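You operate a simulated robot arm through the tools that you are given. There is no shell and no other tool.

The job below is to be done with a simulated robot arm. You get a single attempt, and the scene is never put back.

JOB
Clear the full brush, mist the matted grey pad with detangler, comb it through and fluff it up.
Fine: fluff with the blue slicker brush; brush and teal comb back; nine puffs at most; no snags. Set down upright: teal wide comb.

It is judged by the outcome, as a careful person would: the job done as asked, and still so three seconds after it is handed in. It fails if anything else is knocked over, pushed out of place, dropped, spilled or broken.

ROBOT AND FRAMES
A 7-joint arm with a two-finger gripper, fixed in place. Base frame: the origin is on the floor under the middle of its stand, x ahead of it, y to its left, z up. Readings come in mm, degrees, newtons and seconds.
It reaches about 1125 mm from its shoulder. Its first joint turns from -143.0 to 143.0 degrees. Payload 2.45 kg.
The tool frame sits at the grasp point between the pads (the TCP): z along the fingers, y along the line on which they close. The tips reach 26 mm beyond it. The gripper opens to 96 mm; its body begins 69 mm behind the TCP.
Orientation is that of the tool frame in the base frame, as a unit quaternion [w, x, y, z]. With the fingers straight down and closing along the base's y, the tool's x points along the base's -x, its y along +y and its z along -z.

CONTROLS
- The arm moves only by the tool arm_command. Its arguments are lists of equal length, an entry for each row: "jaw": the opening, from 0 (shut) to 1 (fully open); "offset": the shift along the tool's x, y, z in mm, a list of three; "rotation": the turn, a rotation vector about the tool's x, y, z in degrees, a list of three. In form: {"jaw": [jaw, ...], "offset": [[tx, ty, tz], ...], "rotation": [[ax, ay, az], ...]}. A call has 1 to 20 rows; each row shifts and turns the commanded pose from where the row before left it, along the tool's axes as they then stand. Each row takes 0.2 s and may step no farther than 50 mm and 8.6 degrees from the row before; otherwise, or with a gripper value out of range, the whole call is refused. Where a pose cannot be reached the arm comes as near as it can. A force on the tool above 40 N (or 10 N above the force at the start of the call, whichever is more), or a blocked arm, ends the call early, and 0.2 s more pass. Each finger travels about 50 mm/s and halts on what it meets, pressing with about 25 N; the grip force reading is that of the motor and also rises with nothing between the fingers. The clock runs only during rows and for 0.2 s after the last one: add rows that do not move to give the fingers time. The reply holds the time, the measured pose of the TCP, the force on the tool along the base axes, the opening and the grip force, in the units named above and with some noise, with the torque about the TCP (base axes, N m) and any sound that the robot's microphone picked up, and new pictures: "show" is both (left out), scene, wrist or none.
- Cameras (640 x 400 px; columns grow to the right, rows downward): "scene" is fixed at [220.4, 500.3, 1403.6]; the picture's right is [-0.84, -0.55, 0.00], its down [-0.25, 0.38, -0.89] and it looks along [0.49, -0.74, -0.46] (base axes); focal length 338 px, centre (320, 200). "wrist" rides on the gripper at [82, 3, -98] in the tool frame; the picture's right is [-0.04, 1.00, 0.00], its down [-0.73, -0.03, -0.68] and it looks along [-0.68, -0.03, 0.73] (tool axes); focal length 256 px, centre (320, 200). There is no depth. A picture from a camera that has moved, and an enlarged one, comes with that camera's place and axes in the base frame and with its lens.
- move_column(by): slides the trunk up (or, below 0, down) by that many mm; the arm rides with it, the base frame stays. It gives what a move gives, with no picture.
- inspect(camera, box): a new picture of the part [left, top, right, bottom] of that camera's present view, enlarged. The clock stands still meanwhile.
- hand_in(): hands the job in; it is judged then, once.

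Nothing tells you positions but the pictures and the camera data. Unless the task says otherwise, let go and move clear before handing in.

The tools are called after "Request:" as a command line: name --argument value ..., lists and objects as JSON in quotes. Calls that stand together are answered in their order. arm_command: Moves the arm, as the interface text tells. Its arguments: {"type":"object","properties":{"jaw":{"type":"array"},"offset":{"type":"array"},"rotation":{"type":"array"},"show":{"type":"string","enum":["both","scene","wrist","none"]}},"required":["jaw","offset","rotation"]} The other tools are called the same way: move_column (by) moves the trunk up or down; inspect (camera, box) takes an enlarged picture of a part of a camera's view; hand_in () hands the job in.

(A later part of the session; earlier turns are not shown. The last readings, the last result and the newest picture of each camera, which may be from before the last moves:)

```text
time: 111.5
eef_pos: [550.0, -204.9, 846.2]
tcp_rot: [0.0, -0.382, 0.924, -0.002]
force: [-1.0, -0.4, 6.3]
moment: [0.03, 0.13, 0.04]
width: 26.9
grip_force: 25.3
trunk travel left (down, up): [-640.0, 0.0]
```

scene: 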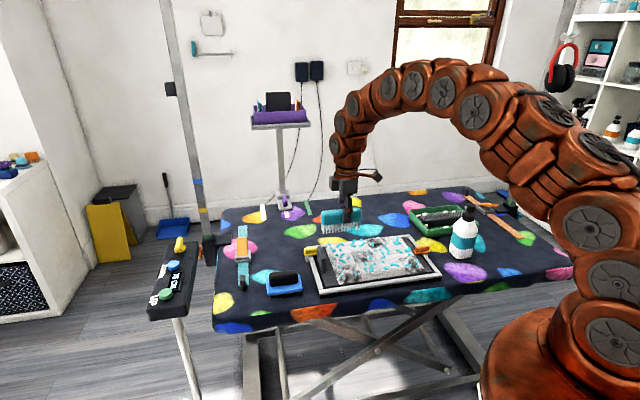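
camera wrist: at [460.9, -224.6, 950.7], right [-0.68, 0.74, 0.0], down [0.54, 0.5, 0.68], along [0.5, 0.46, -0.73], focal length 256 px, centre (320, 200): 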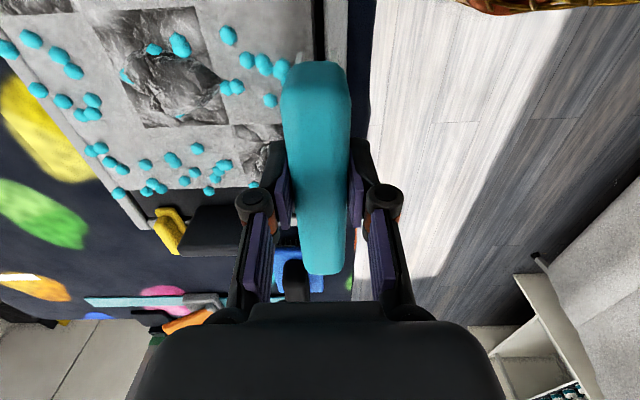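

Request:
arm_command --jaw '[0, 0, 0, 0, 0, 0]' --offset '[[0, 4, 0], [0, 4, 0], [0, 4, 0], [0, 4, 0], [0, 4, 0], [0, 4, 0]]' --rotation '[[0, 0, 0], [0, 0, 0], [0, 0, 0], [0, 0, 0], [0, 0, 0], [0, 0, 0]]' --show "none"

```text
time: 112.8
eef_pos: [533.1, -187.4, 844.2]
tcp_rot: [-0.001, -0.382, 0.924, -0.001]
force: [2.8, -3.8, 15.1]
moment: [0.06, -0.24, -0.01]
width: 27.5
grip_force: 25.2
trunk travel left (down, up): [-640.0, 0.0]
```

Request:
arm_command --jaw '[0, 0, 0, 0, 0, 0, 0]' --offset '[[0, 4, -0.4], [0, 4, 0], [0, 4, 0], [0, 4, 0], [0, 4, 0], [0, 2, 0], [0, 0, 0]]' --rotation '[[0, 0, 0], [0, 0, 0], [0, 0, 0], [0, 0, 0], [0, 0, 0], [0, 0, 0], [0, 0, 0]]' --show "none"

Request:
arm_command --jaw '[0, 0, 0, 0]' --offset '[[0, 0, -20], [0, 35, -25], [20, 35, 0], [0, 0, 0]]' --rotation '[[0, 0, 0], [0, 0, 0], [0, 0, 0], [0, 0, 0]]' --show "none"

Request:
inspect --camera "wrist" --box '[40, 0, 300, 200]'

Request:
inspect --camera "scene" --box '[330, 225, 450, 300]'

```text
time: 114.5
eef_pos: [517.1, -172.6, 846.5]
tcp_rot: [0.0, -0.382, 0.924, -0.001]
force: [-0.2, 0.6, 1.7]
moment: [0.11, -0.04, 0.04]
width: 26.8
grip_force: 24.5
trunk travel left (down, up): [-640.0, 0.0]
```

```text
time: 115.5
eef_pos: [452.7, -136.9, 890.3]
tcp_rot: [-0.001, -0.382, 0.924, -0.002]
force: [-0.9, 0.6, -0.6]
moment: [-0.01, 0.02, -0.02]
width: 27.4
grip_force: 25.3
trunk travel left (down, up): [-640.0, 0.0]
```

```text
2.00 times, centred on (170, 100) of wrist
camera zoom: at [392.7, -191.5, 989.3], right [-0.68, 0.74, 0.0], down [0.54, 0.5, 0.68], along [0.5, 0.46, -0.73], focal length 512 px, centre (620, 400)
```

zoom: 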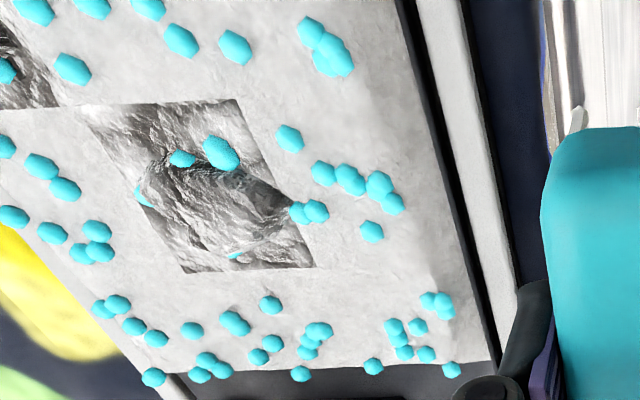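

```text
5.33 times, centred on (390, 262) of scene
camera zoom: at [220.4, 500.3, 1403.6], right [-0.84, -0.55, 0.0], down [-0.25, 0.38, -0.89], along [0.49, -0.74, -0.46], focal length 1804 px, centre (-53, -133)
```

zoom: 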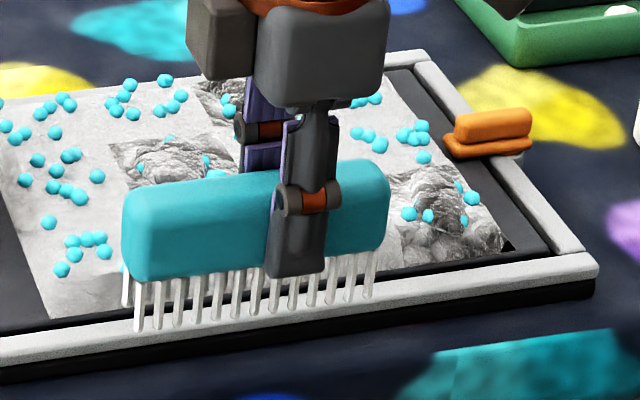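

Mat 3 is now fully combed out and smooth. The recipe is light-contact strokes, starting at the outer edge and then further back. Next is mat 2 (u≈210, w≈-583).

Request:
arm_command --jaw '[0, 0, 0, 0, 0, 0, 0, 0, 0, 0]' --offset '[[4, -38, 0], [4, -40, 0], [4, -40, 0], [5, -38, 0], [0, 0, 18], [0, 0, 16], [0, 0, 6], [0, 0, 3], [0, 0, 1], [0, 0, 0]]' --rotation '[[0, 0, 0], [0, 0, 0], [0, 0, 0], [0, 0, 0], [0, 0, 0], [0, 0, 0], [0, 0, 0], [0, 0, 0], [0, 0, 0], [0, 0, 0]]' --show "none"

```text
time: 117.7
eef_pos: [553.1, -259.3, 846.5]
tcp_rot: [0.0, -0.382, 0.924, -0.003]
force: [0.0, -0.4, -1.2]
moment: [-0.05, 0.02, -0.03]
width: 27.0
grip_force: 25.1
trunk travel left (down, up): [-640.0, 0.0]
```

Request:
arm_command --jaw '[0, 0, 0]' --offset '[[0, 0, 0.8], [0, 0, 0.6], [0, 0, 0]]' --rotation '[[0, 0, 0], [0, 0, 0], [0, 0, 0]]' --show "none"

```text
time: 118.5
eef_pos: [552.0, -258.4, 844.8]
tcp_rot: [0.0, -0.382, 0.924, -0.002]
force: [-0.6, 0.1, 4.7]
moment: [0.06, 0.08, -0.01]
width: 27.1
grip_force: 24.9
trunk travel left (down, up): [-640.0, 0.0]
```

Request:
arm_command --jaw '[0, 0, 0, 0, 0, 0, 0, 0, 0, 0]' --offset '[[0, 3, 0], [0, 4, 0], [0, 4, 0], [0, 4, 0], [0, 4, 0], [0, 4, 0], [0, 4, 0], [0, 4, 0], [0, 4, 0], [0, 0, 0]]' --rotation '[[0, 0, 0], [0, 0, 0], [0, 0, 0], [0, 0, 0], [0, 0, 0], [0, 0, 0], [0, 0, 0], [0, 0, 0], [0, 0, 0], [0, 0, 0]]' --show "none"

Request:
inspect --camera "scene" --box '[330, 225, 420, 300]'

```text
time: 120.7
eef_pos: [527.1, -232.8, 844.8]
tcp_rot: [-0.001, -0.381, 0.924, -0.001]
force: [0.6, -1.4, 5.4]
moment: [-0.03, -0.06, -0.01]
width: 27.0
grip_force: 25.2
trunk travel left (down, up): [-640.0, 0.0]
```

```text
5.33 times, centred on (375, 262) of scene
camera zoom: at [220.4, 500.3, 1403.6], right [-0.84, -0.55, 0.0], down [-0.25, 0.38, -0.89], along [0.49, -0.74, -0.46], focal length 1804 px, centre (27, -133)
```

zoom: 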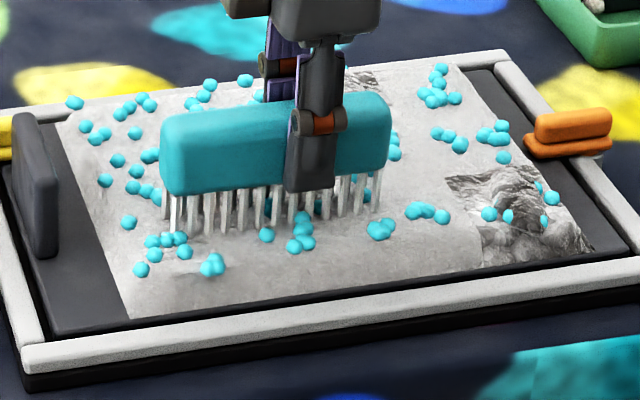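

Good, contact of about 5 N was held throughout. Second pass on mat 2, starting further back.

Request:
arm_command --jaw '[0, 0, 0, 0, 0, 0, 0]' --offset '[[0, 0, -12], [0, -28, 0], [0, -28, 0], [0, 0, 6], [0, 0, 4], [0, 0, 1.8], [0, 0, 0]]' --rotation '[[0, 0, 0], [0, 0, 0], [0, 0, 0], [0, 0, 0], [0, 0, 0], [0, 0, 0], [0, 0, 0]]' --show "none"

```text
time: 122.2
eef_pos: [565.8, -275.4, 845.9]
tcp_rot: [0.0, -0.382, 0.924, -0.002]
force: [-1.0, -0.3, 1.3]
moment: [0.0, 0.07, -0.01]
width: 27.1
grip_force: 25.0
trunk travel left (down, up): [-640.0, 0.0]
```

Request:
arm_command --jaw '[0, 0, 0, 0, 0, 0, 0, 0]' --offset '[[0, 2, 0.3], [0, 4, 0], [0, 4, 0], [0, 4, 0], [0, 4, 0], [0, 4, 0], [0, 4, 0], [0, 4, 0]]' --rotation '[[0, 0, 0], [0, 0, 0], [0, 0, 0], [0, 0, 0], [0, 0, 0], [0, 0, 0], [0, 0, 0], [0, 0, 0]]' --show "none"

```text
time: 124.0
eef_pos: [545.0, -252.6, 844.4]
tcp_rot: [-0.001, -0.381, 0.924, -0.002]
force: [1.0, -0.4, 3.7]
moment: [0.08, -0.07, -0.04]
width: 27.3
grip_force: 24.9
trunk travel left (down, up): [-640.0, 0.0]
```

Request:
arm_command --jaw '[0, 0, 0, 0, 0, 0, 0, 0]' --offset '[[0, 4, 0.1], [0, 4, 0], [0, 4, 0], [0, 4, 0], [0, 4, 0], [0, 4, 0], [0, 4, 0], [0, 0, 0]]' --rotation '[[0, 0, 0], [0, 0, 0], [0, 0, 0], [0, 0, 0], [0, 0, 0], [0, 0, 0], [0, 0, 0], [0, 0, 0]]' --show "none"

Request:
arm_command --jaw '[0, 0, 0, 0, 0, 0, 0]' --offset '[[0, 0, -12], [0, -40, 0], [0, -40, 0], [0, 0, 6], [0, 0, 4], [0, 0, 1.8], [0, 0, 0]]' --rotation '[[0, 0, 0], [0, 0, 0], [0, 0, 0], [0, 0, 0], [0, 0, 0], [0, 0, 0], [0, 0, 0]]' --show "none"

Request:
inspect --camera "scene" --box '[330, 225, 420, 300]'

```text
time: 125.8
eef_pos: [526.9, -232.2, 845.0]
tcp_rot: [0.0, -0.382, 0.924, -0.002]
force: [0.0, -0.8, 0.4]
moment: [0.02, 0.0, -0.02]
width: 27.2
grip_force: 25.2
trunk travel left (down, up): [-640.0, 0.0]
```

```text
time: 127.5
eef_pos: [583.3, -289.1, 844.5]
tcp_rot: [-0.001, -0.382, 0.924, -0.002]
force: [0.2, -0.6, 4.4]
moment: [0.15, 0.04, 0.01]
width: 27.2
grip_force: 25.2
trunk travel left (down, up): [-640.0, 0.0]
```

```text
5.33 times, centred on (375, 262) of scene
camera zoom: at [220.4, 500.3, 1403.6], right [-0.84, -0.55, 0.0], down [-0.25, 0.38, -0.89], along [0.49, -0.74, -0.46], focal length 1804 px, centre (27, -133)
```

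zoom: 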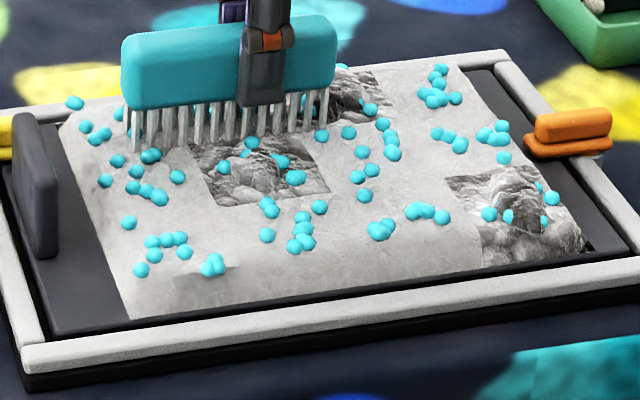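

Mat 2 is loosening. Third pass, starting right behind it.

Request:
arm_command --jaw '[0, 0, 0, 0, 0, 0, 0, 0, 0, 0]' --offset '[[0, 2, 0.1], [0, 4, 0], [0, 4, 0], [0, 4, 0], [0, 4, 0], [0, 4, 0], [0, 4, 0], [0, 4, 0], [0, 4, 0], [0, 4, 0]]' --rotation '[[0, 0, 0], [0, 0, 0], [0, 0, 0], [0, 0, 0], [0, 0, 0], [0, 0, 0], [0, 0, 0], [0, 0, 0], [0, 0, 0], [0, 0, 0]]' --show "none"

Request:
arm_command --jaw '[0, 0, 0, 0, 0, 0, 0, 0, 0, 0, 0]' --offset '[[0, 4, 0.1], [0, 4, 0], [0, 4, 0], [0, 4, 0], [0, 4, 0], [0, 4, 0], [0, 4, 0], [0, 4, 0], [0, 4, 0], [0, 3, 0], [0, 0, 0]]' --rotation '[[0, 0, 0], [0, 0, 0], [0, 0, 0], [0, 0, 0], [0, 0, 0], [0, 0, 0], [0, 0, 0], [0, 0, 0], [0, 0, 0], [0, 0, 0], [0, 0, 0]]' --show "none"

Request:
arm_command --jaw '[0, 0, 0, 0, 0]' --offset '[[0, 0, -12], [0, 10, -24], [0, 40, 0], [0, 45, 0], [0, 0, 0]]' --rotation '[[0, 0, 0], [0, 0, 0], [0, 0, 0], [0, 0, 0], [0, 0, 0]]' --show "none"

Request:
inspect --camera "wrist" --box '[40, 0, 300, 200]'

```text
time: 129.7
eef_pos: [556.8, -263.5, 844.8]
tcp_rot: [0.0, -0.383, 0.924, -0.003]
force: [3.8, -2.4, 10.9]
moment: [-0.06, -0.09, -0.01]
width: 27.1
grip_force: 25.1
trunk travel left (down, up): [-640.0, 0.0]
```

```text
time: 132.1
eef_pos: [528.0, -235.4, 843.8]
tcp_rot: [0.001, -0.382, 0.924, -0.003]
force: [5.4, -2.6, 12.5]
moment: [-0.15, -0.11, 0.0]
width: 27.1
grip_force: 25.1
trunk travel left (down, up): [-640.0, 0.0]
```

```text
time: 133.2
eef_pos: [459.9, -166.8, 879.8]
tcp_rot: [0.0, -0.383, 0.924, -0.002]
force: [-0.4, 0.2, -1.5]
moment: [-0.07, 0.01, 0.0]
width: 27.3
grip_force: 26.0
trunk travel left (down, up): [-640.0, 0.0]
```

```text
2.00 times, centred on (170, 100) of wrist
camera zoom: at [400.3, -222.1, 979.6], right [-0.68, 0.74, 0.0], down [0.54, 0.5, 0.68], along [0.5, 0.46, -0.73], focal length 512 px, centre (620, 400)
```

zoom: 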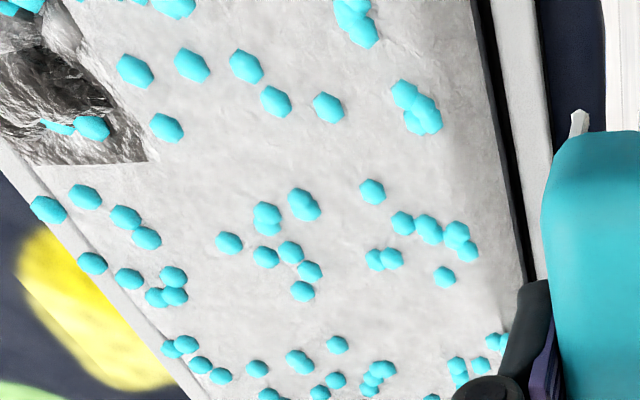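

Mat 2 is combed out too. Next mat 4 (u≈82, w≈-523), same approach, keeping clear of the orange clip.

Request:
arm_command --jaw '[0, 0, 0, 0, 0, 0, 0, 0]' --offset '[[36, -23, -6], [38, -24, 0], [36, -24, 0], [0, 0, 20], [0, 0, 12], [0, 0, 6], [0, 0, 2], [0, 0, 0]]' --rotation '[[0, 0, 0], [0, 0, 0], [0, 0, 0], [0, 0, 0], [0, 0, 0], [0, 0, 0], [0, 0, 0], [0, 0, 0]]' --show "none"

Request:
inspect --camera "scene" --box '[370, 220, 450, 300]'

```text
time: 135.1
eef_pos: [433.4, -295.5, 847.7]
tcp_rot: [0.0, -0.381, 0.924, -0.002]
force: [0.3, -0.1, -1.2]
moment: [-0.01, 0.01, -0.05]
width: 27.4
grip_force: 25.1
trunk travel left (down, up): [-640.0, 0.0]
```

```text
5.00 times, centred on (410, 260) of scene
camera zoom: at [220.4, 500.3, 1403.6], right [-0.84, -0.55, 0.0], down [-0.25, 0.38, -0.89], along [0.49, -0.74, -0.46], focal length 1692 px, centre (-130, -100)
```

zoom: 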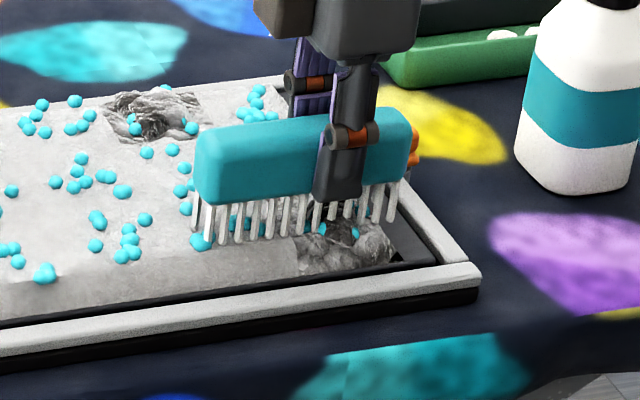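

Request:
arm_command --jaw '[0, 0, 0]' --offset '[[0, 0, 1.2], [0, 0, 0.8], [0, 0, 0]]' --rotation '[[0, 0, 0], [0, 0, 0], [0, 0, 0]]' --show "none"

```text
time: 135.8
eef_pos: [434.5, -296.4, 845.2]
tcp_rot: [0.0, -0.382, 0.924, -0.002]
force: [-0.1, 0.1, -0.3]
moment: [-0.03, 0.03, -0.02]
width: 27.3
grip_force: 24.9
trunk travel left (down, up): [-640.0, 0.0]
```

Request:
arm_command --jaw '[0, 0, 0]' --offset '[[0, 0, 0.6], [0, 0, 0.5], [0, 0, 0]]' --rotation '[[0, 0, 0], [0, 0, 0], [0, 0, 0]]' --show "none"

```text
time: 136.7
eef_pos: [433.1, -297.2, 844.1]
tcp_rot: [0.001, -0.382, 0.924, -0.002]
force: [-1.2, 1.1, 15.2]
moment: [0.12, 0.01, 0.02]
width: 27.4
grip_force: 24.9
trunk travel left (down, up): [-640.0, 0.0]
```

Request:
arm_command --jaw '[0, 0, 0, 0, 0, 0, 0, 0, 0]' --offset '[[0, 0, -0.7], [0, 3, 0], [0, 4, 0], [0, 4, 0], [0, 4, 0], [0, 4, 0], [0, 4, 0], [0, 4, 0], [0, 0, 0]]' --rotation '[[0, 0, 0], [0, 0, 0], [0, 0, 0], [0, 0, 0], [0, 0, 0], [0, 0, 0], [0, 0, 0], [0, 0, 0], [0, 0, 0]]' --show "none"

Request:
arm_command --jaw '[0, 0, 0, 0, 0, 0, 0]' --offset '[[0, 0, -12], [0, -26, 0], [0, -25, 0], [0, 0, 6], [0, 0, 4], [0, 0, 1.8], [0, 0, 0]]' --rotation '[[0, 0, 0], [0, 0, 0], [0, 0, 0], [0, 0, 0], [0, 0, 0], [0, 0, 0], [0, 0, 0]]' --show "none"

Request:
inspect --camera "scene" --box '[370, 220, 450, 300]'

```text
time: 138.7
eef_pos: [414.9, -276.5, 843.9]
tcp_rot: [0.0, -0.382, 0.924, -0.001]
force: [2.5, -2.0, 9.8]
moment: [-0.05, -0.2, -0.04]
width: 27.5
grip_force: 25.4
trunk travel left (down, up): [-640.0, 0.0]
```

```text
time: 140.2
eef_pos: [450.4, -311.9, 843.4]
tcp_rot: [0.0, -0.382, 0.924, -0.001]
force: [-0.1, 0.2, -0.1]
moment: [0.02, -0.03, -0.01]
width: 27.1
grip_force: 25.7
trunk travel left (down, up): [-640.0, 0.0]
```

```text
5.00 times, centred on (410, 260) of scene
camera zoom: at [220.4, 500.3, 1403.6], right [-0.84, -0.55, 0.0], down [-0.25, 0.38, -0.89], along [0.49, -0.74, -0.46], focal length 1692 px, centre (-130, -100)
```

zoom: 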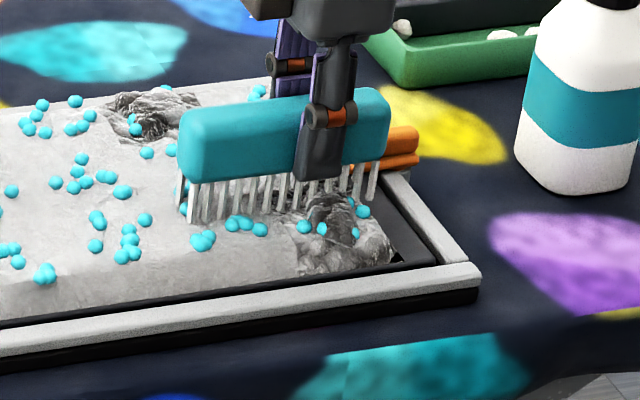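

Request:
arm_command --jaw '[0, 0, 0]' --offset '[[0, 0, 0.4], [0, 0, 0.3], [0, 0, 0]]' --rotation '[[0, 0, 0], [0, 0, 0], [0, 0, 0]]' --show "none"

```text
time: 141.1
eef_pos: [450.4, -312.5, 843.7]
tcp_rot: [0.0, -0.381, 0.924, -0.002]
force: [-1.3, 1.7, 4.6]
moment: [0.1, 0.13, 0.04]
width: 27.1
grip_force: 25.1
trunk travel left (down, up): [-640.0, 0.0]
```

Request:
arm_command --jaw '[0, 0, 0, 0, 0, 0, 0]' --offset '[[0, 3, 0], [0, 4, 0], [0, 4, 0], [0, 4, 0], [0, 4, 0], [0, 4, 0], [0, 4, 0]]' --rotation '[[0, 0, 0], [0, 0, 0], [0, 0, 0], [0, 0, 0], [0, 0, 0], [0, 0, 0], [0, 0, 0]]' --show "none"

Request:
arm_command --jaw '[0, 0, 0, 0, 0, 0, 0, 0]' --offset '[[0, 4, 0], [0, 4, 0], [0, 4, 0], [0, 4, 0], [0, 4, 0], [0, 4, 0], [0, 2, 0], [0, 0, 0]]' --rotation '[[0, 0, 0], [0, 0, 0], [0, 0, 0], [0, 0, 0], [0, 0, 0], [0, 0, 0], [0, 0, 0], [0, 0, 0]]' --show "none"

Request:
arm_command --jaw '[0, 0, 0, 0, 0, 0, 0]' --offset '[[0, 0, -12], [0, -37, 0], [0, -38, 0], [0, 0, 6], [0, 0, 4], [0, 0, 1.8], [0, 0, 0]]' --rotation '[[0, 0, 0], [0, 0, 0], [0, 0, 0], [0, 0, 0], [0, 0, 0], [0, 0, 0], [0, 0, 0]]' --show "none"

Request:
inspect --camera "scene" --box '[370, 220, 450, 300]'

```text
time: 142.7
eef_pos: [430.7, -294.0, 843.5]
tcp_rot: [0.0, -0.382, 0.924, -0.002]
force: [5.3, -3.2, 15.9]
moment: [0.05, -0.3, -0.07]
width: 27.5
grip_force: 25.0
trunk travel left (down, up): [-640.0, 0.0]
```

```text
time: 144.4
eef_pos: [412.6, -274.6, 842.5]
tcp_rot: [0.0, -0.381, 0.924, -0.001]
force: [0.5, -0.7, 2.4]
moment: [-0.03, -0.09, 0.01]
width: 27.1
grip_force: 25.3
trunk travel left (down, up): [-640.0, 0.0]
```

```text
time: 146.1
eef_pos: [467.0, -328.7, 844.2]
tcp_rot: [0.0, -0.382, 0.924, -0.002]
force: [-1.0, 0.5, 5.3]
moment: [0.01, 0.15, 0.04]
width: 27.0
grip_force: 25.6
trunk travel left (down, up): [-640.0, 0.0]
```

```text
5.00 times, centred on (410, 260) of scene
camera zoom: at [220.4, 500.3, 1403.6], right [-0.84, -0.55, 0.0], down [-0.25, 0.38, -0.89], along [0.49, -0.74, -0.46], focal length 1692 px, centre (-130, -100)
```

zoom: 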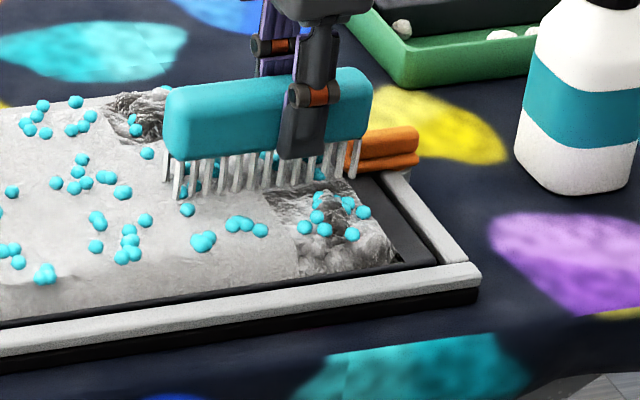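

Mat 4 is flattening. Third pass from behind it.

Request:
arm_command --jaw '[0, 0, 0, 0, 0, 0, 0, 0, 0, 0]' --offset '[[0, 3, 0], [0, 4, 0], [0, 4, 0], [0, 4, 0], [0, 4, 0], [0, 4, 0], [0, 4, 0], [0, 4, 0], [0, 4, 0], [0, 4, 0]]' --rotation '[[0, 0, 0], [0, 0, 0], [0, 0, 0], [0, 0, 0], [0, 0, 0], [0, 0, 0], [0, 0, 0], [0, 0, 0], [0, 0, 0], [0, 0, 0]]' --show "none"

Request:
arm_command --jaw '[0, 0, 0, 0, 0, 0, 0, 0, 0, 0]' --offset '[[0, 4, 0.1], [0, 4, 0], [0, 4, 0], [0, 4, 0], [0, 4, 0], [0, 4, 0], [0, 4, 0], [0, 4, 0], [0, 3, 0], [0, 0, 0]]' --rotation '[[0, 0, 0], [0, 0, 0], [0, 0, 0], [0, 0, 0], [0, 0, 0], [0, 0, 0], [0, 0, 0], [0, 0, 0], [0, 0, 0], [0, 0, 0]]' --show "none"

Request:
arm_command --jaw '[0, 0, 0, 0]' --offset '[[0, 0, -14], [-30, 0, -20], [-40, 0, 0], [0, 0, 0]]' --rotation '[[0, 0, 0], [0, 0, 0], [0, 0, 0], [0, 0, 0]]' --show "none"

Request:
inspect --camera "scene" --box '[330, 220, 450, 300]'

```text
time: 148.2
eef_pos: [438.2, -299.6, 843.9]
tcp_rot: [0.0, -0.382, 0.924, -0.001]
force: [-0.2, 0.4, 2.3]
moment: [-0.02, 0.06, -0.02]
width: 27.0
grip_force: 24.9
trunk travel left (down, up): [-640.0, 0.0]
```

```text
time: 150.4
eef_pos: [413.0, -275.9, 842.1]
tcp_rot: [0.0, -0.382, 0.924, -0.002]
force: [0.9, -0.4, 1.3]
moment: [-0.01, -0.01, -0.01]
width: 27.1
grip_force: 24.9
trunk travel left (down, up): [-640.0, 0.0]
```

```text
time: 151.4
eef_pos: [464.6, -225.7, 878.2]
tcp_rot: [0.0, -0.382, 0.924, -0.002]
force: [0.4, -0.2, -0.6]
moment: [-0.04, 0.01, 0.03]
width: 27.4
grip_force: 25.3
trunk travel left (down, up): [-640.0, 0.0]
```

```text
5.00 times, centred on (390, 260) of scene
camera zoom: at [220.4, 500.3, 1403.6], right [-0.84, -0.55, 0.0], down [-0.25, 0.38, -0.89], along [0.49, -0.74, -0.46], focal length 1692 px, centre (-30, -100)
```

zoom: 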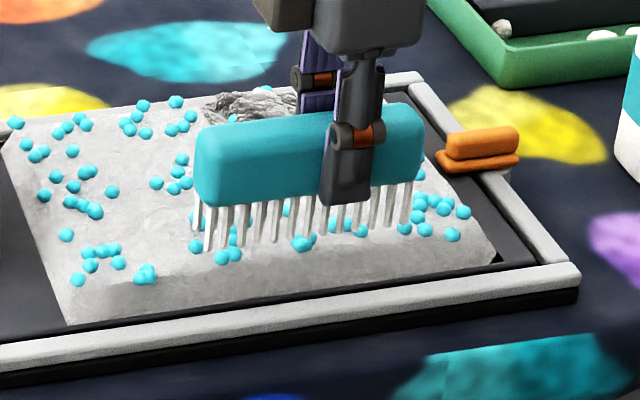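

Mat 4 is combed out. The last one is mat 1 (u≈144, w≈-645), with the same progressive passes.

Request:
arm_command --jaw '[0, 0, 0, 0, 0, 0, 0, 0, 0]' --offset '[[7, -37, -4], [7, -37, 0], [7, -38, 0], [8, -37, 0], [0, 0, 20], [0, 0, 10], [0, 0, 5], [0, 0, 2], [0, 0, 0]]' --rotation '[[0, 0, 0], [0, 0, 0], [0, 0, 0], [0, 0, 0], [0, 0, 0], [0, 0, 0], [0, 0, 0], [0, 0, 0], [0, 0, 0]]' --show "none"

Request:
inspect --camera "scene" --box '[330, 210, 430, 290]'

```text
time: 153.4
eef_pos: [550.1, -354.0, 844.3]
tcp_rot: [0.0, -0.381, 0.925, -0.002]
force: [0.2, 0.1, -0.8]
moment: [0.0, -0.01, -0.01]
width: 27.1
grip_force: 25.0
trunk travel left (down, up): [-640.0, 0.0]
```

```text
5.00 times, centred on (380, 250) of scene
camera zoom: at [220.4, 500.3, 1403.6], right [-0.84, -0.55, 0.0], down [-0.25, 0.38, -0.89], along [0.49, -0.74, -0.46], focal length 1692 px, centre (20, -50)
```

zoom: 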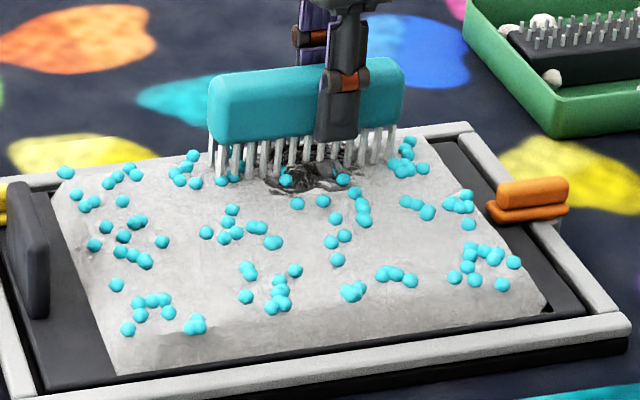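

Request:
arm_command --jaw '[0, 0, 0]' --offset '[[0, 0, 0.5], [0, 0, 0.5], [0, 0, 0]]' --rotation '[[0, 0, 0], [0, 0, 0], [0, 0, 0]]' --show "none"

```text
time: 154.2
eef_pos: [549.1, -353.4, 844.1]
tcp_rot: [0.0, -0.383, 0.924, -0.002]
force: [0.0, 0.5, -0.5]
moment: [0.03, 0.01, 0.01]
width: 27.1
grip_force: 25.0
trunk travel left (down, up): [-640.0, 0.0]
```

Request:
arm_command --jaw '[0, 0, 0]' --offset '[[0, 0, 0.6], [0, 0, 0.5], [0, 0, 0]]' --rotation '[[0, 0, 0], [0, 0, 0], [0, 0, 0]]' --show "none"

```text
time: 155.1
eef_pos: [548.6, -353.7, 842.7]
tcp_rot: [0.0, -0.382, 0.924, -0.003]
force: [1.4, -1.6, 12.1]
moment: [0.06, -0.01, -0.02]
width: 27.4
grip_force: 25.1
trunk travel left (down, up): [-640.0, 0.0]
```

Request:
arm_command --jaw '[0, 0, 0, 0, 0, 0, 0, 0, 0, 0]' --offset '[[0, 0, -0.5], [0, 3, 0], [0, 4, 0], [0, 4, 0], [0, 4, 0], [0, 4, 0], [0, 4, 0], [0, 4, 0], [0, 4, 0], [0, 0, 0]]' --rotation '[[0, 0, 0], [0, 0, 0], [0, 0, 0], [0, 0, 0], [0, 0, 0], [0, 0, 0], [0, 0, 0], [0, 0, 0], [0, 0, 0], [0, 0, 0]]' --show "none"

Request:
arm_command --jaw '[0, 0, 0, 0, 0, 0, 0]' --offset '[[0, 0, -12], [0, -26, 0], [0, -26, 0], [0, 0, 6], [0, 0, 4], [0, 0, 1.8], [0, 0, 0]]' --rotation '[[0, 0, 0], [0, 0, 0], [0, 0, 0], [0, 0, 0], [0, 0, 0], [0, 0, 0], [0, 0, 0]]' --show "none"

Request:
inspect --camera "scene" --box '[330, 210, 430, 290]'

```text
time: 157.2
eef_pos: [525.9, -331.1, 843.2]
tcp_rot: [-0.001, -0.382, 0.924, -0.001]
force: [1.4, -2.3, 12.3]
moment: [0.02, -0.01, -0.04]
width: 27.4
grip_force: 25.2
trunk travel left (down, up): [-640.0, 0.0]
```

```text
time: 158.8
eef_pos: [564.0, -366.8, 843.5]
tcp_rot: [0.0, -0.381, 0.924, -0.002]
force: [-0.2, -1.1, 0.5]
moment: [-0.05, 0.05, 0.01]
width: 27.0
grip_force: 25.1
trunk travel left (down, up): [-640.0, 0.0]
```

```text
5.00 times, centred on (380, 250) of scene
camera zoom: at [220.4, 500.3, 1403.6], right [-0.84, -0.55, 0.0], down [-0.25, 0.38, -0.89], along [0.49, -0.74, -0.46], focal length 1692 px, centre (20, -50)
```

zoom: 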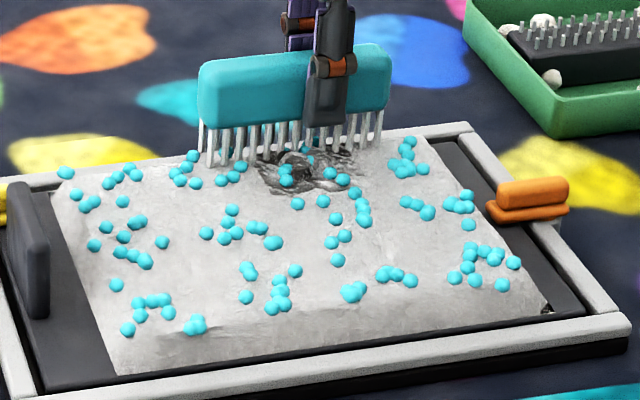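

Loosening well. Second pass on mat 1.

Request:
arm_command --jaw '[0, 0, 0, 0, 0, 0, 0, 0]' --offset '[[0, 0, 0.5], [0, 3, 0.1], [0, 4, 0], [0, 4, 0], [0, 4, 0], [0, 4, 0], [0, 4, 0], [0, 4, 0]]' --rotation '[[0, 0, 0], [0, 0, 0], [0, 0, 0], [0, 0, 0], [0, 0, 0], [0, 0, 0], [0, 0, 0], [0, 0, 0]]' --show "none"

Request:
arm_command --jaw '[0, 0, 0, 0, 0, 0, 0, 0]' --offset '[[0, 4, 0], [0, 4, 0], [0, 4, 0], [0, 4, 0], [0, 4, 0], [0, 4, 0], [0, 2, 0], [0, 0, 0]]' --rotation '[[0, 0, 0], [0, 0, 0], [0, 0, 0], [0, 0, 0], [0, 0, 0], [0, 0, 0], [0, 0, 0], [0, 0, 0]]' --show "none"

Request:
arm_command --jaw '[0, 0, 0, 0, 0, 0, 0]' --offset '[[0, 0, -12], [0, -35, 0], [0, -34, 0], [0, 0, 6], [0, 0, 4], [0, 0, 1.8], [0, 0, 0]]' --rotation '[[0, 0, 0], [0, 0, 0], [0, 0, 0], [0, 0, 0], [0, 0, 0], [0, 0, 0], [0, 0, 0]]' --show "none"

Request:
inspect --camera "scene" --box '[330, 210, 430, 290]'

```text
time: 160.7
eef_pos: [542.7, -348.6, 843.2]
tcp_rot: [0.0, -0.382, 0.924, -0.003]
force: [2.0, -2.5, 9.2]
moment: [-0.07, -0.04, 0.02]
width: 27.1
grip_force: 24.6
trunk travel left (down, up): [-640.0, 0.0]
```

```text
time: 162.4
eef_pos: [524.9, -330.0, 843.7]
tcp_rot: [-0.001, -0.382, 0.924, -0.002]
force: [-0.5, -0.3, 0.1]
moment: [0.02, 0.0, -0.04]
width: 27.2
grip_force: 25.5
trunk travel left (down, up): [-640.0, 0.0]
```

```text
time: 164.1
eef_pos: [575.0, -379.0, 844.1]
tcp_rot: [0.0, -0.382, 0.924, -0.001]
force: [-0.5, -0.1, -1.0]
moment: [-0.02, 0.06, 0.02]
width: 27.2
grip_force: 25.4
trunk travel left (down, up): [-640.0, 0.0]
```

```text
5.00 times, centred on (380, 250) of scene
camera zoom: at [220.4, 500.3, 1403.6], right [-0.84, -0.55, 0.0], down [-0.25, 0.38, -0.89], along [0.49, -0.74, -0.46], focal length 1692 px, centre (20, -50)
```

zoom: 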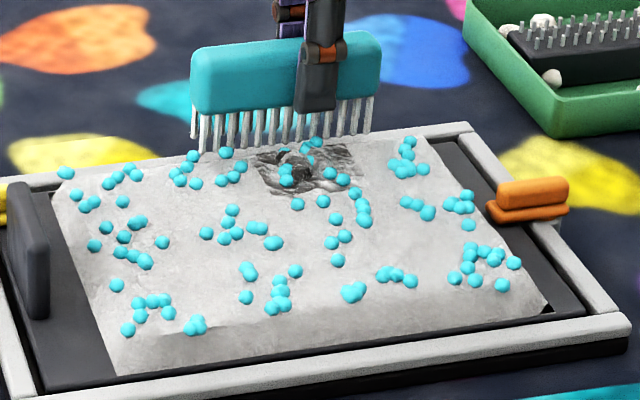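

Request:
arm_command --jaw '[0, 0, 0, 0]' --offset '[[0, 5, 0], [0, 0, 0.6], [0, 0, 0.5], [0, 0, 0]]' --rotation '[[0, 0, 0], [0, 0, 0], [0, 0, 0], [0, 0, 0]]' --show "none"

```text
time: 165.1
eef_pos: [570.7, -374.8, 842.6]
tcp_rot: [0.0, -0.382, 0.924, -0.002]
force: [-3.4, -2.0, 10.0]
moment: [0.04, 0.22, 0.01]
width: 27.2
grip_force: 25.1
trunk travel left (down, up): [-640.0, 0.0]
```

Request:
arm_command --jaw '[0, 0, 0, 0, 0, 0, 0, 0, 0]' --offset '[[0, 3, -0.2], [0, 4, 0], [0, 4, 0], [0, 4, 0], [0, 4, 0], [0, 4, 0], [0, 4, 0], [0, 4, 0], [0, 4, 0]]' --rotation '[[0, 0, 0], [0, 0, 0], [0, 0, 0], [0, 0, 0], [0, 0, 0], [0, 0, 0], [0, 0, 0], [0, 0, 0], [0, 0, 0]]' --show "none"

Request:
arm_command --jaw '[0, 0, 0, 0, 0, 0, 0, 0, 0, 0]' --offset '[[0, 4, 0.1], [0, 4, 0], [0, 4, 0], [0, 4, 0], [0, 4, 0], [0, 4, 0], [0, 4, 0], [0, 4, 0], [0, 4, 0], [0, 0, 0]]' --rotation '[[0, 0, 0], [0, 0, 0], [0, 0, 0], [0, 0, 0], [0, 0, 0], [0, 0, 0], [0, 0, 0], [0, 0, 0], [0, 0, 0], [0, 0, 0]]' --show "none"

Request:
arm_command --jaw '[0, 0, 0, 0]' --offset '[[0, 0, -14], [0, 0, -25], [0, 0, -20], [0, 0, 0]]' --rotation '[[0, 0, 0], [0, 0, 0], [0, 0, 0], [0, 0, 0]]' --show "none"

Request:
inspect --camera "scene" --box '[330, 210, 430, 290]'

```text
time: 167.1
eef_pos: [545.4, -349.6, 843.5]
tcp_rot: [-0.001, -0.382, 0.924, -0.002]
force: [5.6, -4.0, 19.3]
moment: [-0.21, -0.13, -0.03]
width: 27.0
grip_force: 25.3
trunk travel left (down, up): [-640.0, 0.0]
```

```text
time: 169.2
eef_pos: [520.5, -323.6, 841.8]
tcp_rot: [0.0, -0.382, 0.924, -0.002]
force: [4.2, -4.0, 14.3]
moment: [-0.15, -0.16, -0.02]
width: 27.3
grip_force: 24.9
trunk travel left (down, up): [-640.0, 0.0]
```

```text
time: 170.2
eef_pos: [518.9, -324.1, 900.3]
tcp_rot: [0.001, -0.382, 0.924, -0.002]
force: [0.0, -0.2, -0.8]
moment: [-0.04, 0.01, 0.0]
width: 27.0
grip_force: 25.0
trunk travel left (down, up): [-640.0, 0.0]
```

```text
5.00 times, centred on (380, 250) of scene
camera zoom: at [220.4, 500.3, 1403.6], right [-0.84, -0.55, 0.0], down [-0.25, 0.38, -0.89], along [0.49, -0.74, -0.46], focal length 1692 px, centre (20, -50)
```

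zoom: 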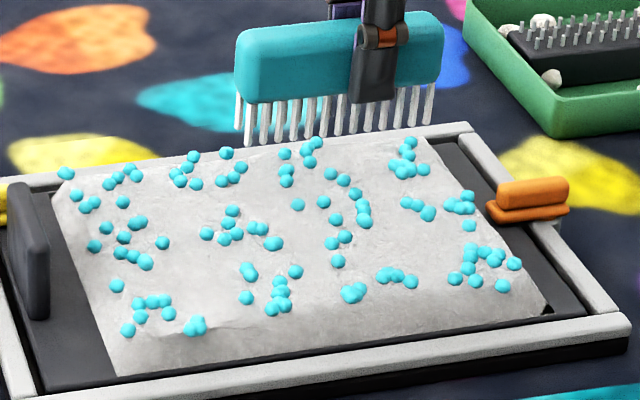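

All four mats are combed out, with no snag heard at any point. I'll carry the comb back to its home spot.

Request:
arm_command --jaw '[0, 0, 0, 0, 0, 0, 0, 0, 0, 0, 0]' --offset '[[-15, -3, -5], [-35, -6, 0], [-40, -7, 0], [-40, -7, 0], [-40, -7, 0], [-40, -7, 0], [-38, -7, 10], [-30, -5, 10], [-20, -4, 10], [-12, -1.4, 5], [0, 0, 0]]' --rotation '[[0, 0, 0], [0, 0, 0], [0, 0, 0], [0, 0, 0], [0, 0, 0], [0, 0, 0], [0, 0, 0], [0, 0, 0], [0, 0, 0], [0, 0, 0], [0, 0, 0]]' --show "both"

Request:
inspect --camera "scene" --box '[230, 190, 330, 300]'

```text
time: 172.7
eef_pos: [778.9, -144.0, 870.7]
tcp_rot: [-0.001, -0.382, 0.924, 0.0]
force: [0.6, -0.3, -1.0]
moment: [-0.02, 0.0, 0.0]
width: 26.9
grip_force: 24.9
trunk travel left (down, up): [-640.0, 0.0]
camera wrist: at [718.3, -198.5, 969.2], right [-0.68, 0.74, 0.0], down [0.54, 0.5, 0.68], along [0.5, 0.46, -0.74], focal length 256 px, centre (320, 200)
```

scene: 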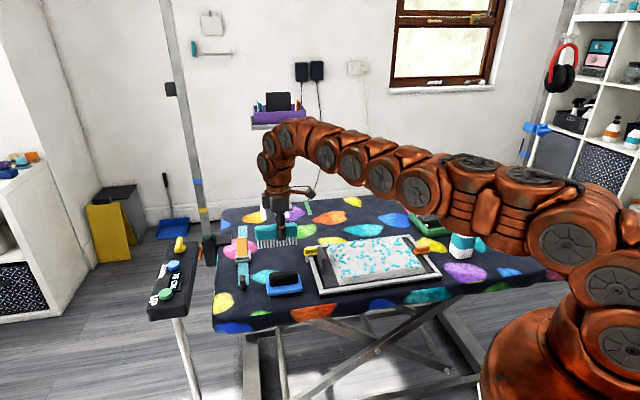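
wrist: 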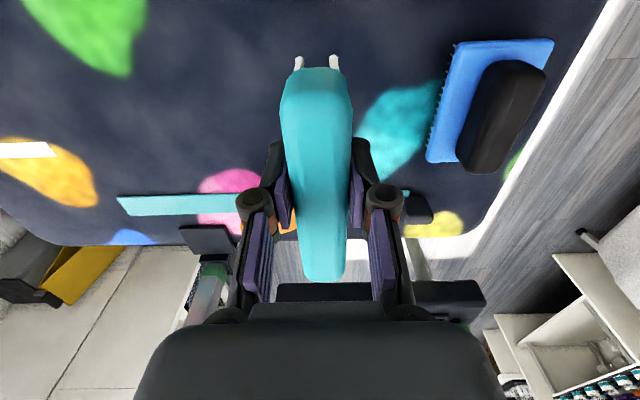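

```text
3.64 times, centred on (280, 245) of scene
camera zoom: at [220.4, 500.3, 1403.6], right [-0.84, -0.55, 0.0], down [-0.25, 0.38, -0.89], along [0.49, -0.74, -0.46], focal length 1230 px, centre (466, 36)
```

zoom: 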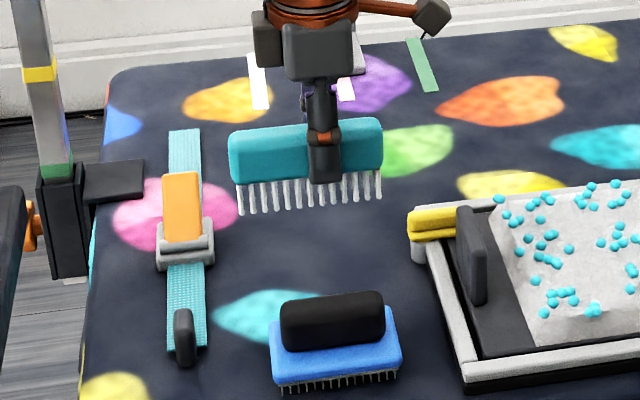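

Request:
arm_command --jaw '[0, 0, 0, 0, 0]' --offset '[[0, 0, 15], [0, 0, 18], [0, 0, 14], [0, 0, 8], [0, 0, 0]]' --rotation '[[0, 0, 0], [0, 0, 0], [0, 0, 0], [0, 0, 0], [0, 0, 0]]' --show "none"

Request:
inspect --camera "scene" --box '[230, 190, 330, 300]'

```text
time: 173.8
eef_pos: [779.3, -143.5, 815.7]
tcp_rot: [0.0, -0.382, 0.924, -0.001]
force: [0.2, 0.2, -0.8]
moment: [0.02, 0.0, -0.02]
width: 27.2
grip_force: 25.0
trunk travel left (down, up): [-640.0, 0.0]
```

```text
3.64 times, centred on (280, 245) of scene
camera zoom: at [220.4, 500.3, 1403.6], right [-0.84, -0.55, 0.0], down [-0.25, 0.38, -0.89], along [0.49, -0.74, -0.46], focal length 1230 px, centre (466, 36)
```

zoom: 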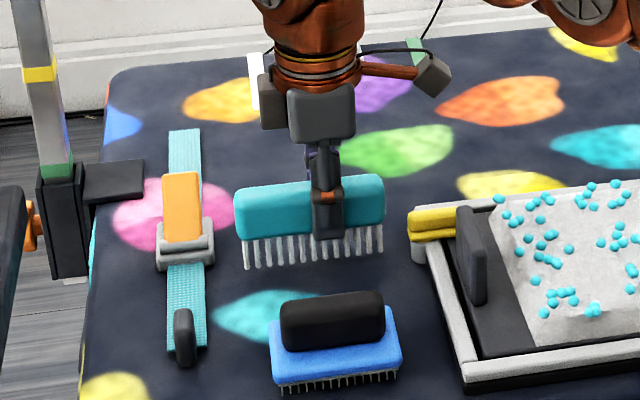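

Request:
arm_command --jaw '[0, 0, 0, 0]' --offset '[[1, 0, 2], [1, 0, 2], [0, 0, 2], [0, 0, 0]]' --rotation '[[0, 0, 0], [0, 0, 0], [0, 0, 0], [0, 0, 0]]' --show "none"

```text
time: 174.8
eef_pos: [776.9, -146.0, 809.2]
tcp_rot: [0.0, -0.382, 0.924, -0.002]
force: [-0.3, 0.4, -1.5]
moment: [-0.02, 0.02, 0.02]
width: 27.2
grip_force: 24.3
trunk travel left (down, up): [-640.0, 0.0]
```

Request:
arm_command --jaw '[0, 0, 0]' --offset '[[0, 0, 1], [0, 0, 1], [0, 0, 0]]' --rotation '[[0, 0, 0], [0, 0, 0], [0, 0, 0]]' --show "none"

```text
time: 175.7
eef_pos: [777.0, -144.1, 807.4]
tcp_rot: [0.0, -0.382, 0.924, -0.002]
force: [0.1, -0.8, 0.1]
moment: [0.01, 0.02, -0.02]
width: 27.2
grip_force: 24.9
trunk travel left (down, up): [-640.0, 0.0]
```

Request:
arm_command --jaw '[0, 0, 0]' --offset '[[0, 0, 0.8], [0, 0, 0.7], [0, 0, 0]]' --rotation '[[0, 0, 0], [0, 0, 0], [0, 0, 0]]' --show "none"

```text
time: 176.4
eef_pos: [775.6, -146.7, 806.5]
tcp_rot: [0.001, -0.382, 0.924, -0.001]
force: [0.9, -0.2, 0.4]
moment: [0.02, 0.02, 0.0]
width: 27.5
grip_force: 25.1
trunk travel left (down, up): [-640.0, 0.0]
```

Request:
arm_command --jaw '[0, 0, 0]' --offset '[[0, 0, 0.8], [0, 0, 0.7], [0, 0, 0]]' --rotation '[[0, 0, 0], [0, 0, 0], [0, 0, 0]]' --show "none"

Request:
inspect --camera "scene" --box '[240, 210, 320, 290]'

```text
time: 177.2
eef_pos: [777.3, -146.5, 806.2]
tcp_rot: [0.001, -0.381, 0.924, -0.002]
force: [-0.8, -1.1, 13.8]
moment: [-0.06, 0.13, 0.0]
width: 27.1
grip_force: 25.2
trunk travel left (down, up): [-640.0, 0.0]
```

```text
5.00 times, centred on (280, 250) of scene
camera zoom: at [220.4, 500.3, 1403.6], right [-0.84, -0.55, 0.0], down [-0.25, 0.38, -0.89], along [0.49, -0.74, -0.46], focal length 1692 px, centre (520, -50)
```

zoom: 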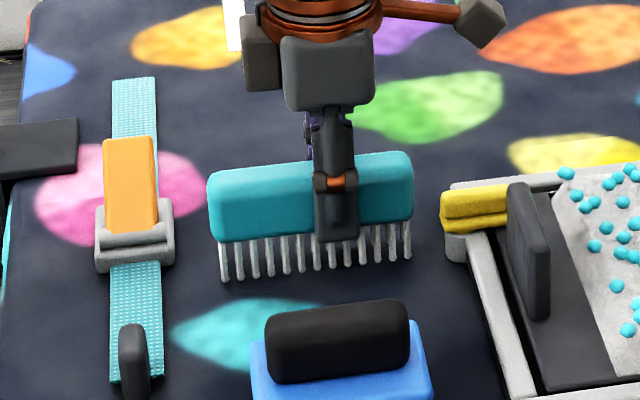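

The comb is standing on the table within a few mm of where it was. I'll ease off and open gently.

Request:
arm_command --jaw '[0, 0.28, 0.32, 0.36, 0.42, 0.5, 0.55, 0.55]' --offset '[[0, 0, -1], [0, 0, 0], [0, 0, 0], [0, 0, 0], [0, 0, 0], [0, 0, 0], [0, 0, 0], [0, 0, 0]]' --rotation '[[0, 0, 0], [0, 0, 0], [0, 0, 0], [0, 0, 0], [0, 0, 0], [0, 0, 0], [0, 0, 0], [0, 0, 0]]' --show "wrist"

```text
time: 179.1
eef_pos: [776.9, -145.7, 805.7]
tcp_rot: [0.0, -0.382, 0.924, -0.001]
force: [0.7, -0.5, 0.1]
moment: [-0.02, -0.02, -0.01]
width: 52.9
grip_force: 0.0
trunk travel left (down, up): [-640.0, 0.0]
camera wrist: at [716.5, -199.9, 904.1], right [-0.68, 0.74, 0.0], down [0.54, 0.5, 0.68], along [0.5, 0.46, -0.74], focal length 256 px, centre (320, 200)
```

wrist: 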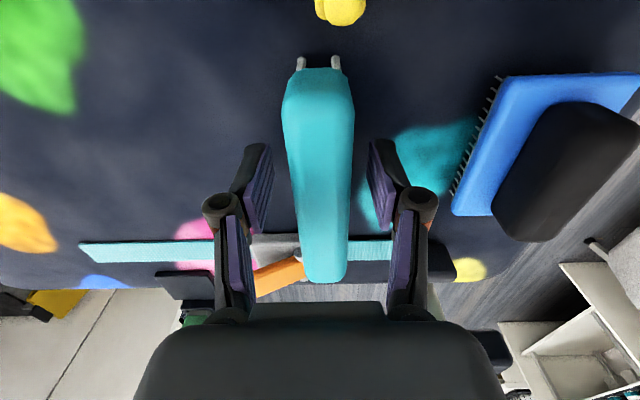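

The comb stands free and upright. I'll rise straight up and go over to the brush.

Request:
arm_command --jaw '[0.55, 0.55, 0.55, 0.6, 0.6, 0.6, 0.6, 0.6, 0.6]' --offset '[[0, 0, -12], [0, 0, -28], [0, 0, -35], [0, 0, -30], [-5.5, 40, 0], [-6, 43, 0], [-6, 43, 0], [0, 0, 0], [0, 0, 0]]' --rotation '[[0, 0, 0], [0, 0, 0], [0, 0, 0], [0, 0, 0], [0, 0, 0], [0, 0, 0], [0, 0, 0], [0, 0, 0], [0, 0, 0]]' --show "wrist"

Request:
inspect --camera "scene" --box '[230, 210, 330, 310]'

```text
time: 181.1
eef_pos: [699.5, -41.1, 908.6]
tcp_rot: [0.0, -0.382, 0.924, -0.002]
force: [0.9, -0.6, -0.2]
moment: [0.01, -0.01, 0.01]
width: 57.6
grip_force: 0.0
trunk travel left (down, up): [-640.0, 0.0]
camera wrist: at [639.0, -96.2, 1008.1], right [-0.68, 0.74, 0.0], down [0.54, 0.5, 0.68], along [0.5, 0.46, -0.73], focal length 256 px, centre (320, 200)
```

wrist: 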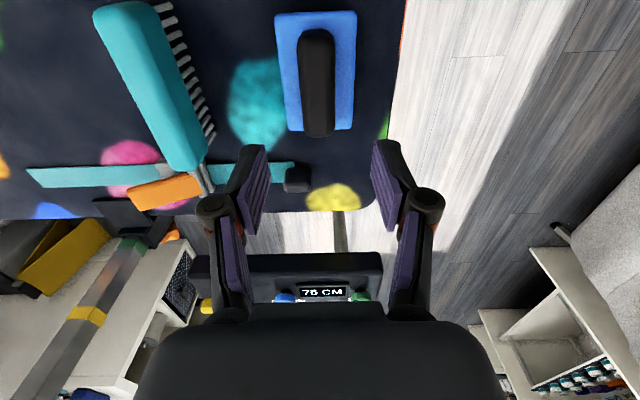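

```text
4.00 times, centred on (280, 260) of scene
camera zoom: at [220.4, 500.3, 1403.6], right [-0.84, -0.55, 0.0], down [-0.25, 0.38, -0.89], along [0.49, -0.74, -0.46], focal length 1353 px, centre (480, -40)
```

zoom: 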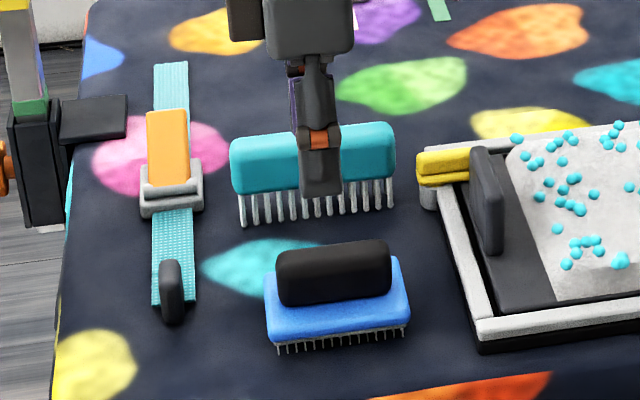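

The comb is home and upright. Now down to the brush, with the same deep grip as before.

Request:
arm_command --jaw '[0.6, 0.6, 0.6, 0.6, 0.6, 0.6]' --offset '[[1.5, -2.8, 25], [0, 0, 35], [0, 0, 28], [0, 0, 12], [0, 0, 4], [0, 0, 0]]' --rotation '[[0, 0, 0], [0, 0, 0], [0, 0, 0], [0, 0, 0], [0, 0, 0], [0, 0, 0]]' --show "wrist"

```text
time: 182.4
eef_pos: [700.5, -48.0, 805.6]
tcp_rot: [0.0, -0.382, 0.924, -0.002]
force: [0.3, 0.1, 0.0]
moment: [-0.02, -0.01, 0.02]
width: 57.5
grip_force: 0.0
trunk travel left (down, up): [-640.0, 0.0]
camera wrist: at [640.1, -102.2, 903.4], right [-0.68, 0.74, 0.0], down [0.54, 0.5, 0.68], along [0.5, 0.46, -0.73], focal length 256 px, centre (320, 200)
```

wrist: 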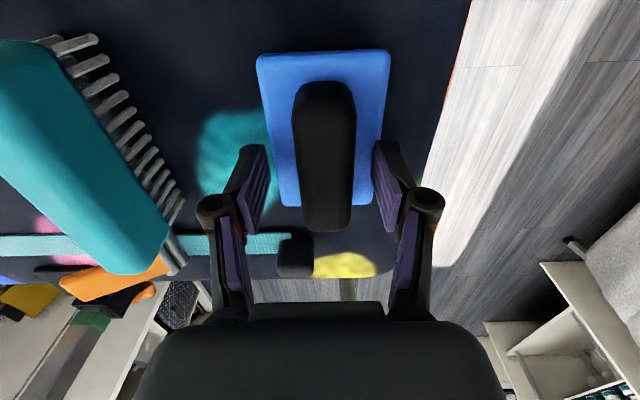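

Request:
arm_command --jaw '[0.6, 0.6, 0.6, 0.45, 0.3, 0.15, 0, 0, 0, 0]' --offset '[[0, 3.5, 0], [0, 0, 2.5], [0, 0, 2], [0, 0, 0], [0, 0, 0], [0, 0, 0], [0, 0, 0], [0, 0, 0], [0, 0, 0], [0, 0, 0]]' --rotation '[[0, 0, 0], [0, 0, 0], [0, 0, 0], [0, 0, 0], [0, 0, 0], [0, 0, 0], [0, 0, 0], [0, 0, 0], [0, 0, 0], [0, 0, 0]]' --show "wrist"

```text
time: 184.7
eef_pos: [698.2, -44.5, 801.3]
tcp_rot: [0.0, -0.382, 0.924, -0.001]
force: [2.8, 0.5, 8.3]
moment: [-0.02, -0.08, 0.04]
width: 27.2
grip_force: 24.7
trunk travel left (down, up): [-640.0, 0.0]
camera wrist: at [638.6, -98.8, 900.7], right [-0.68, 0.74, 0.0], down [0.54, 0.5, 0.68], along [0.5, 0.46, -0.73], focal length 256 px, centre (320, 200)
```

wrist: 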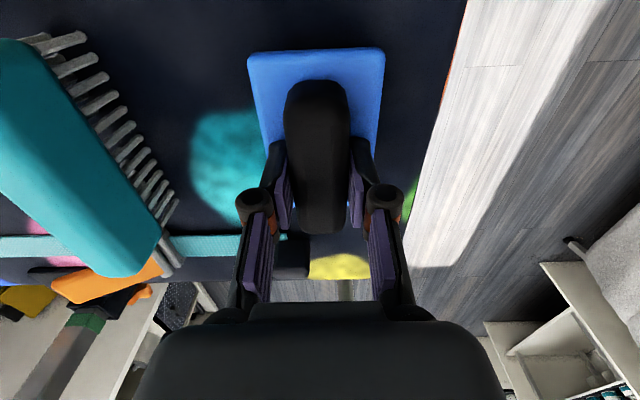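

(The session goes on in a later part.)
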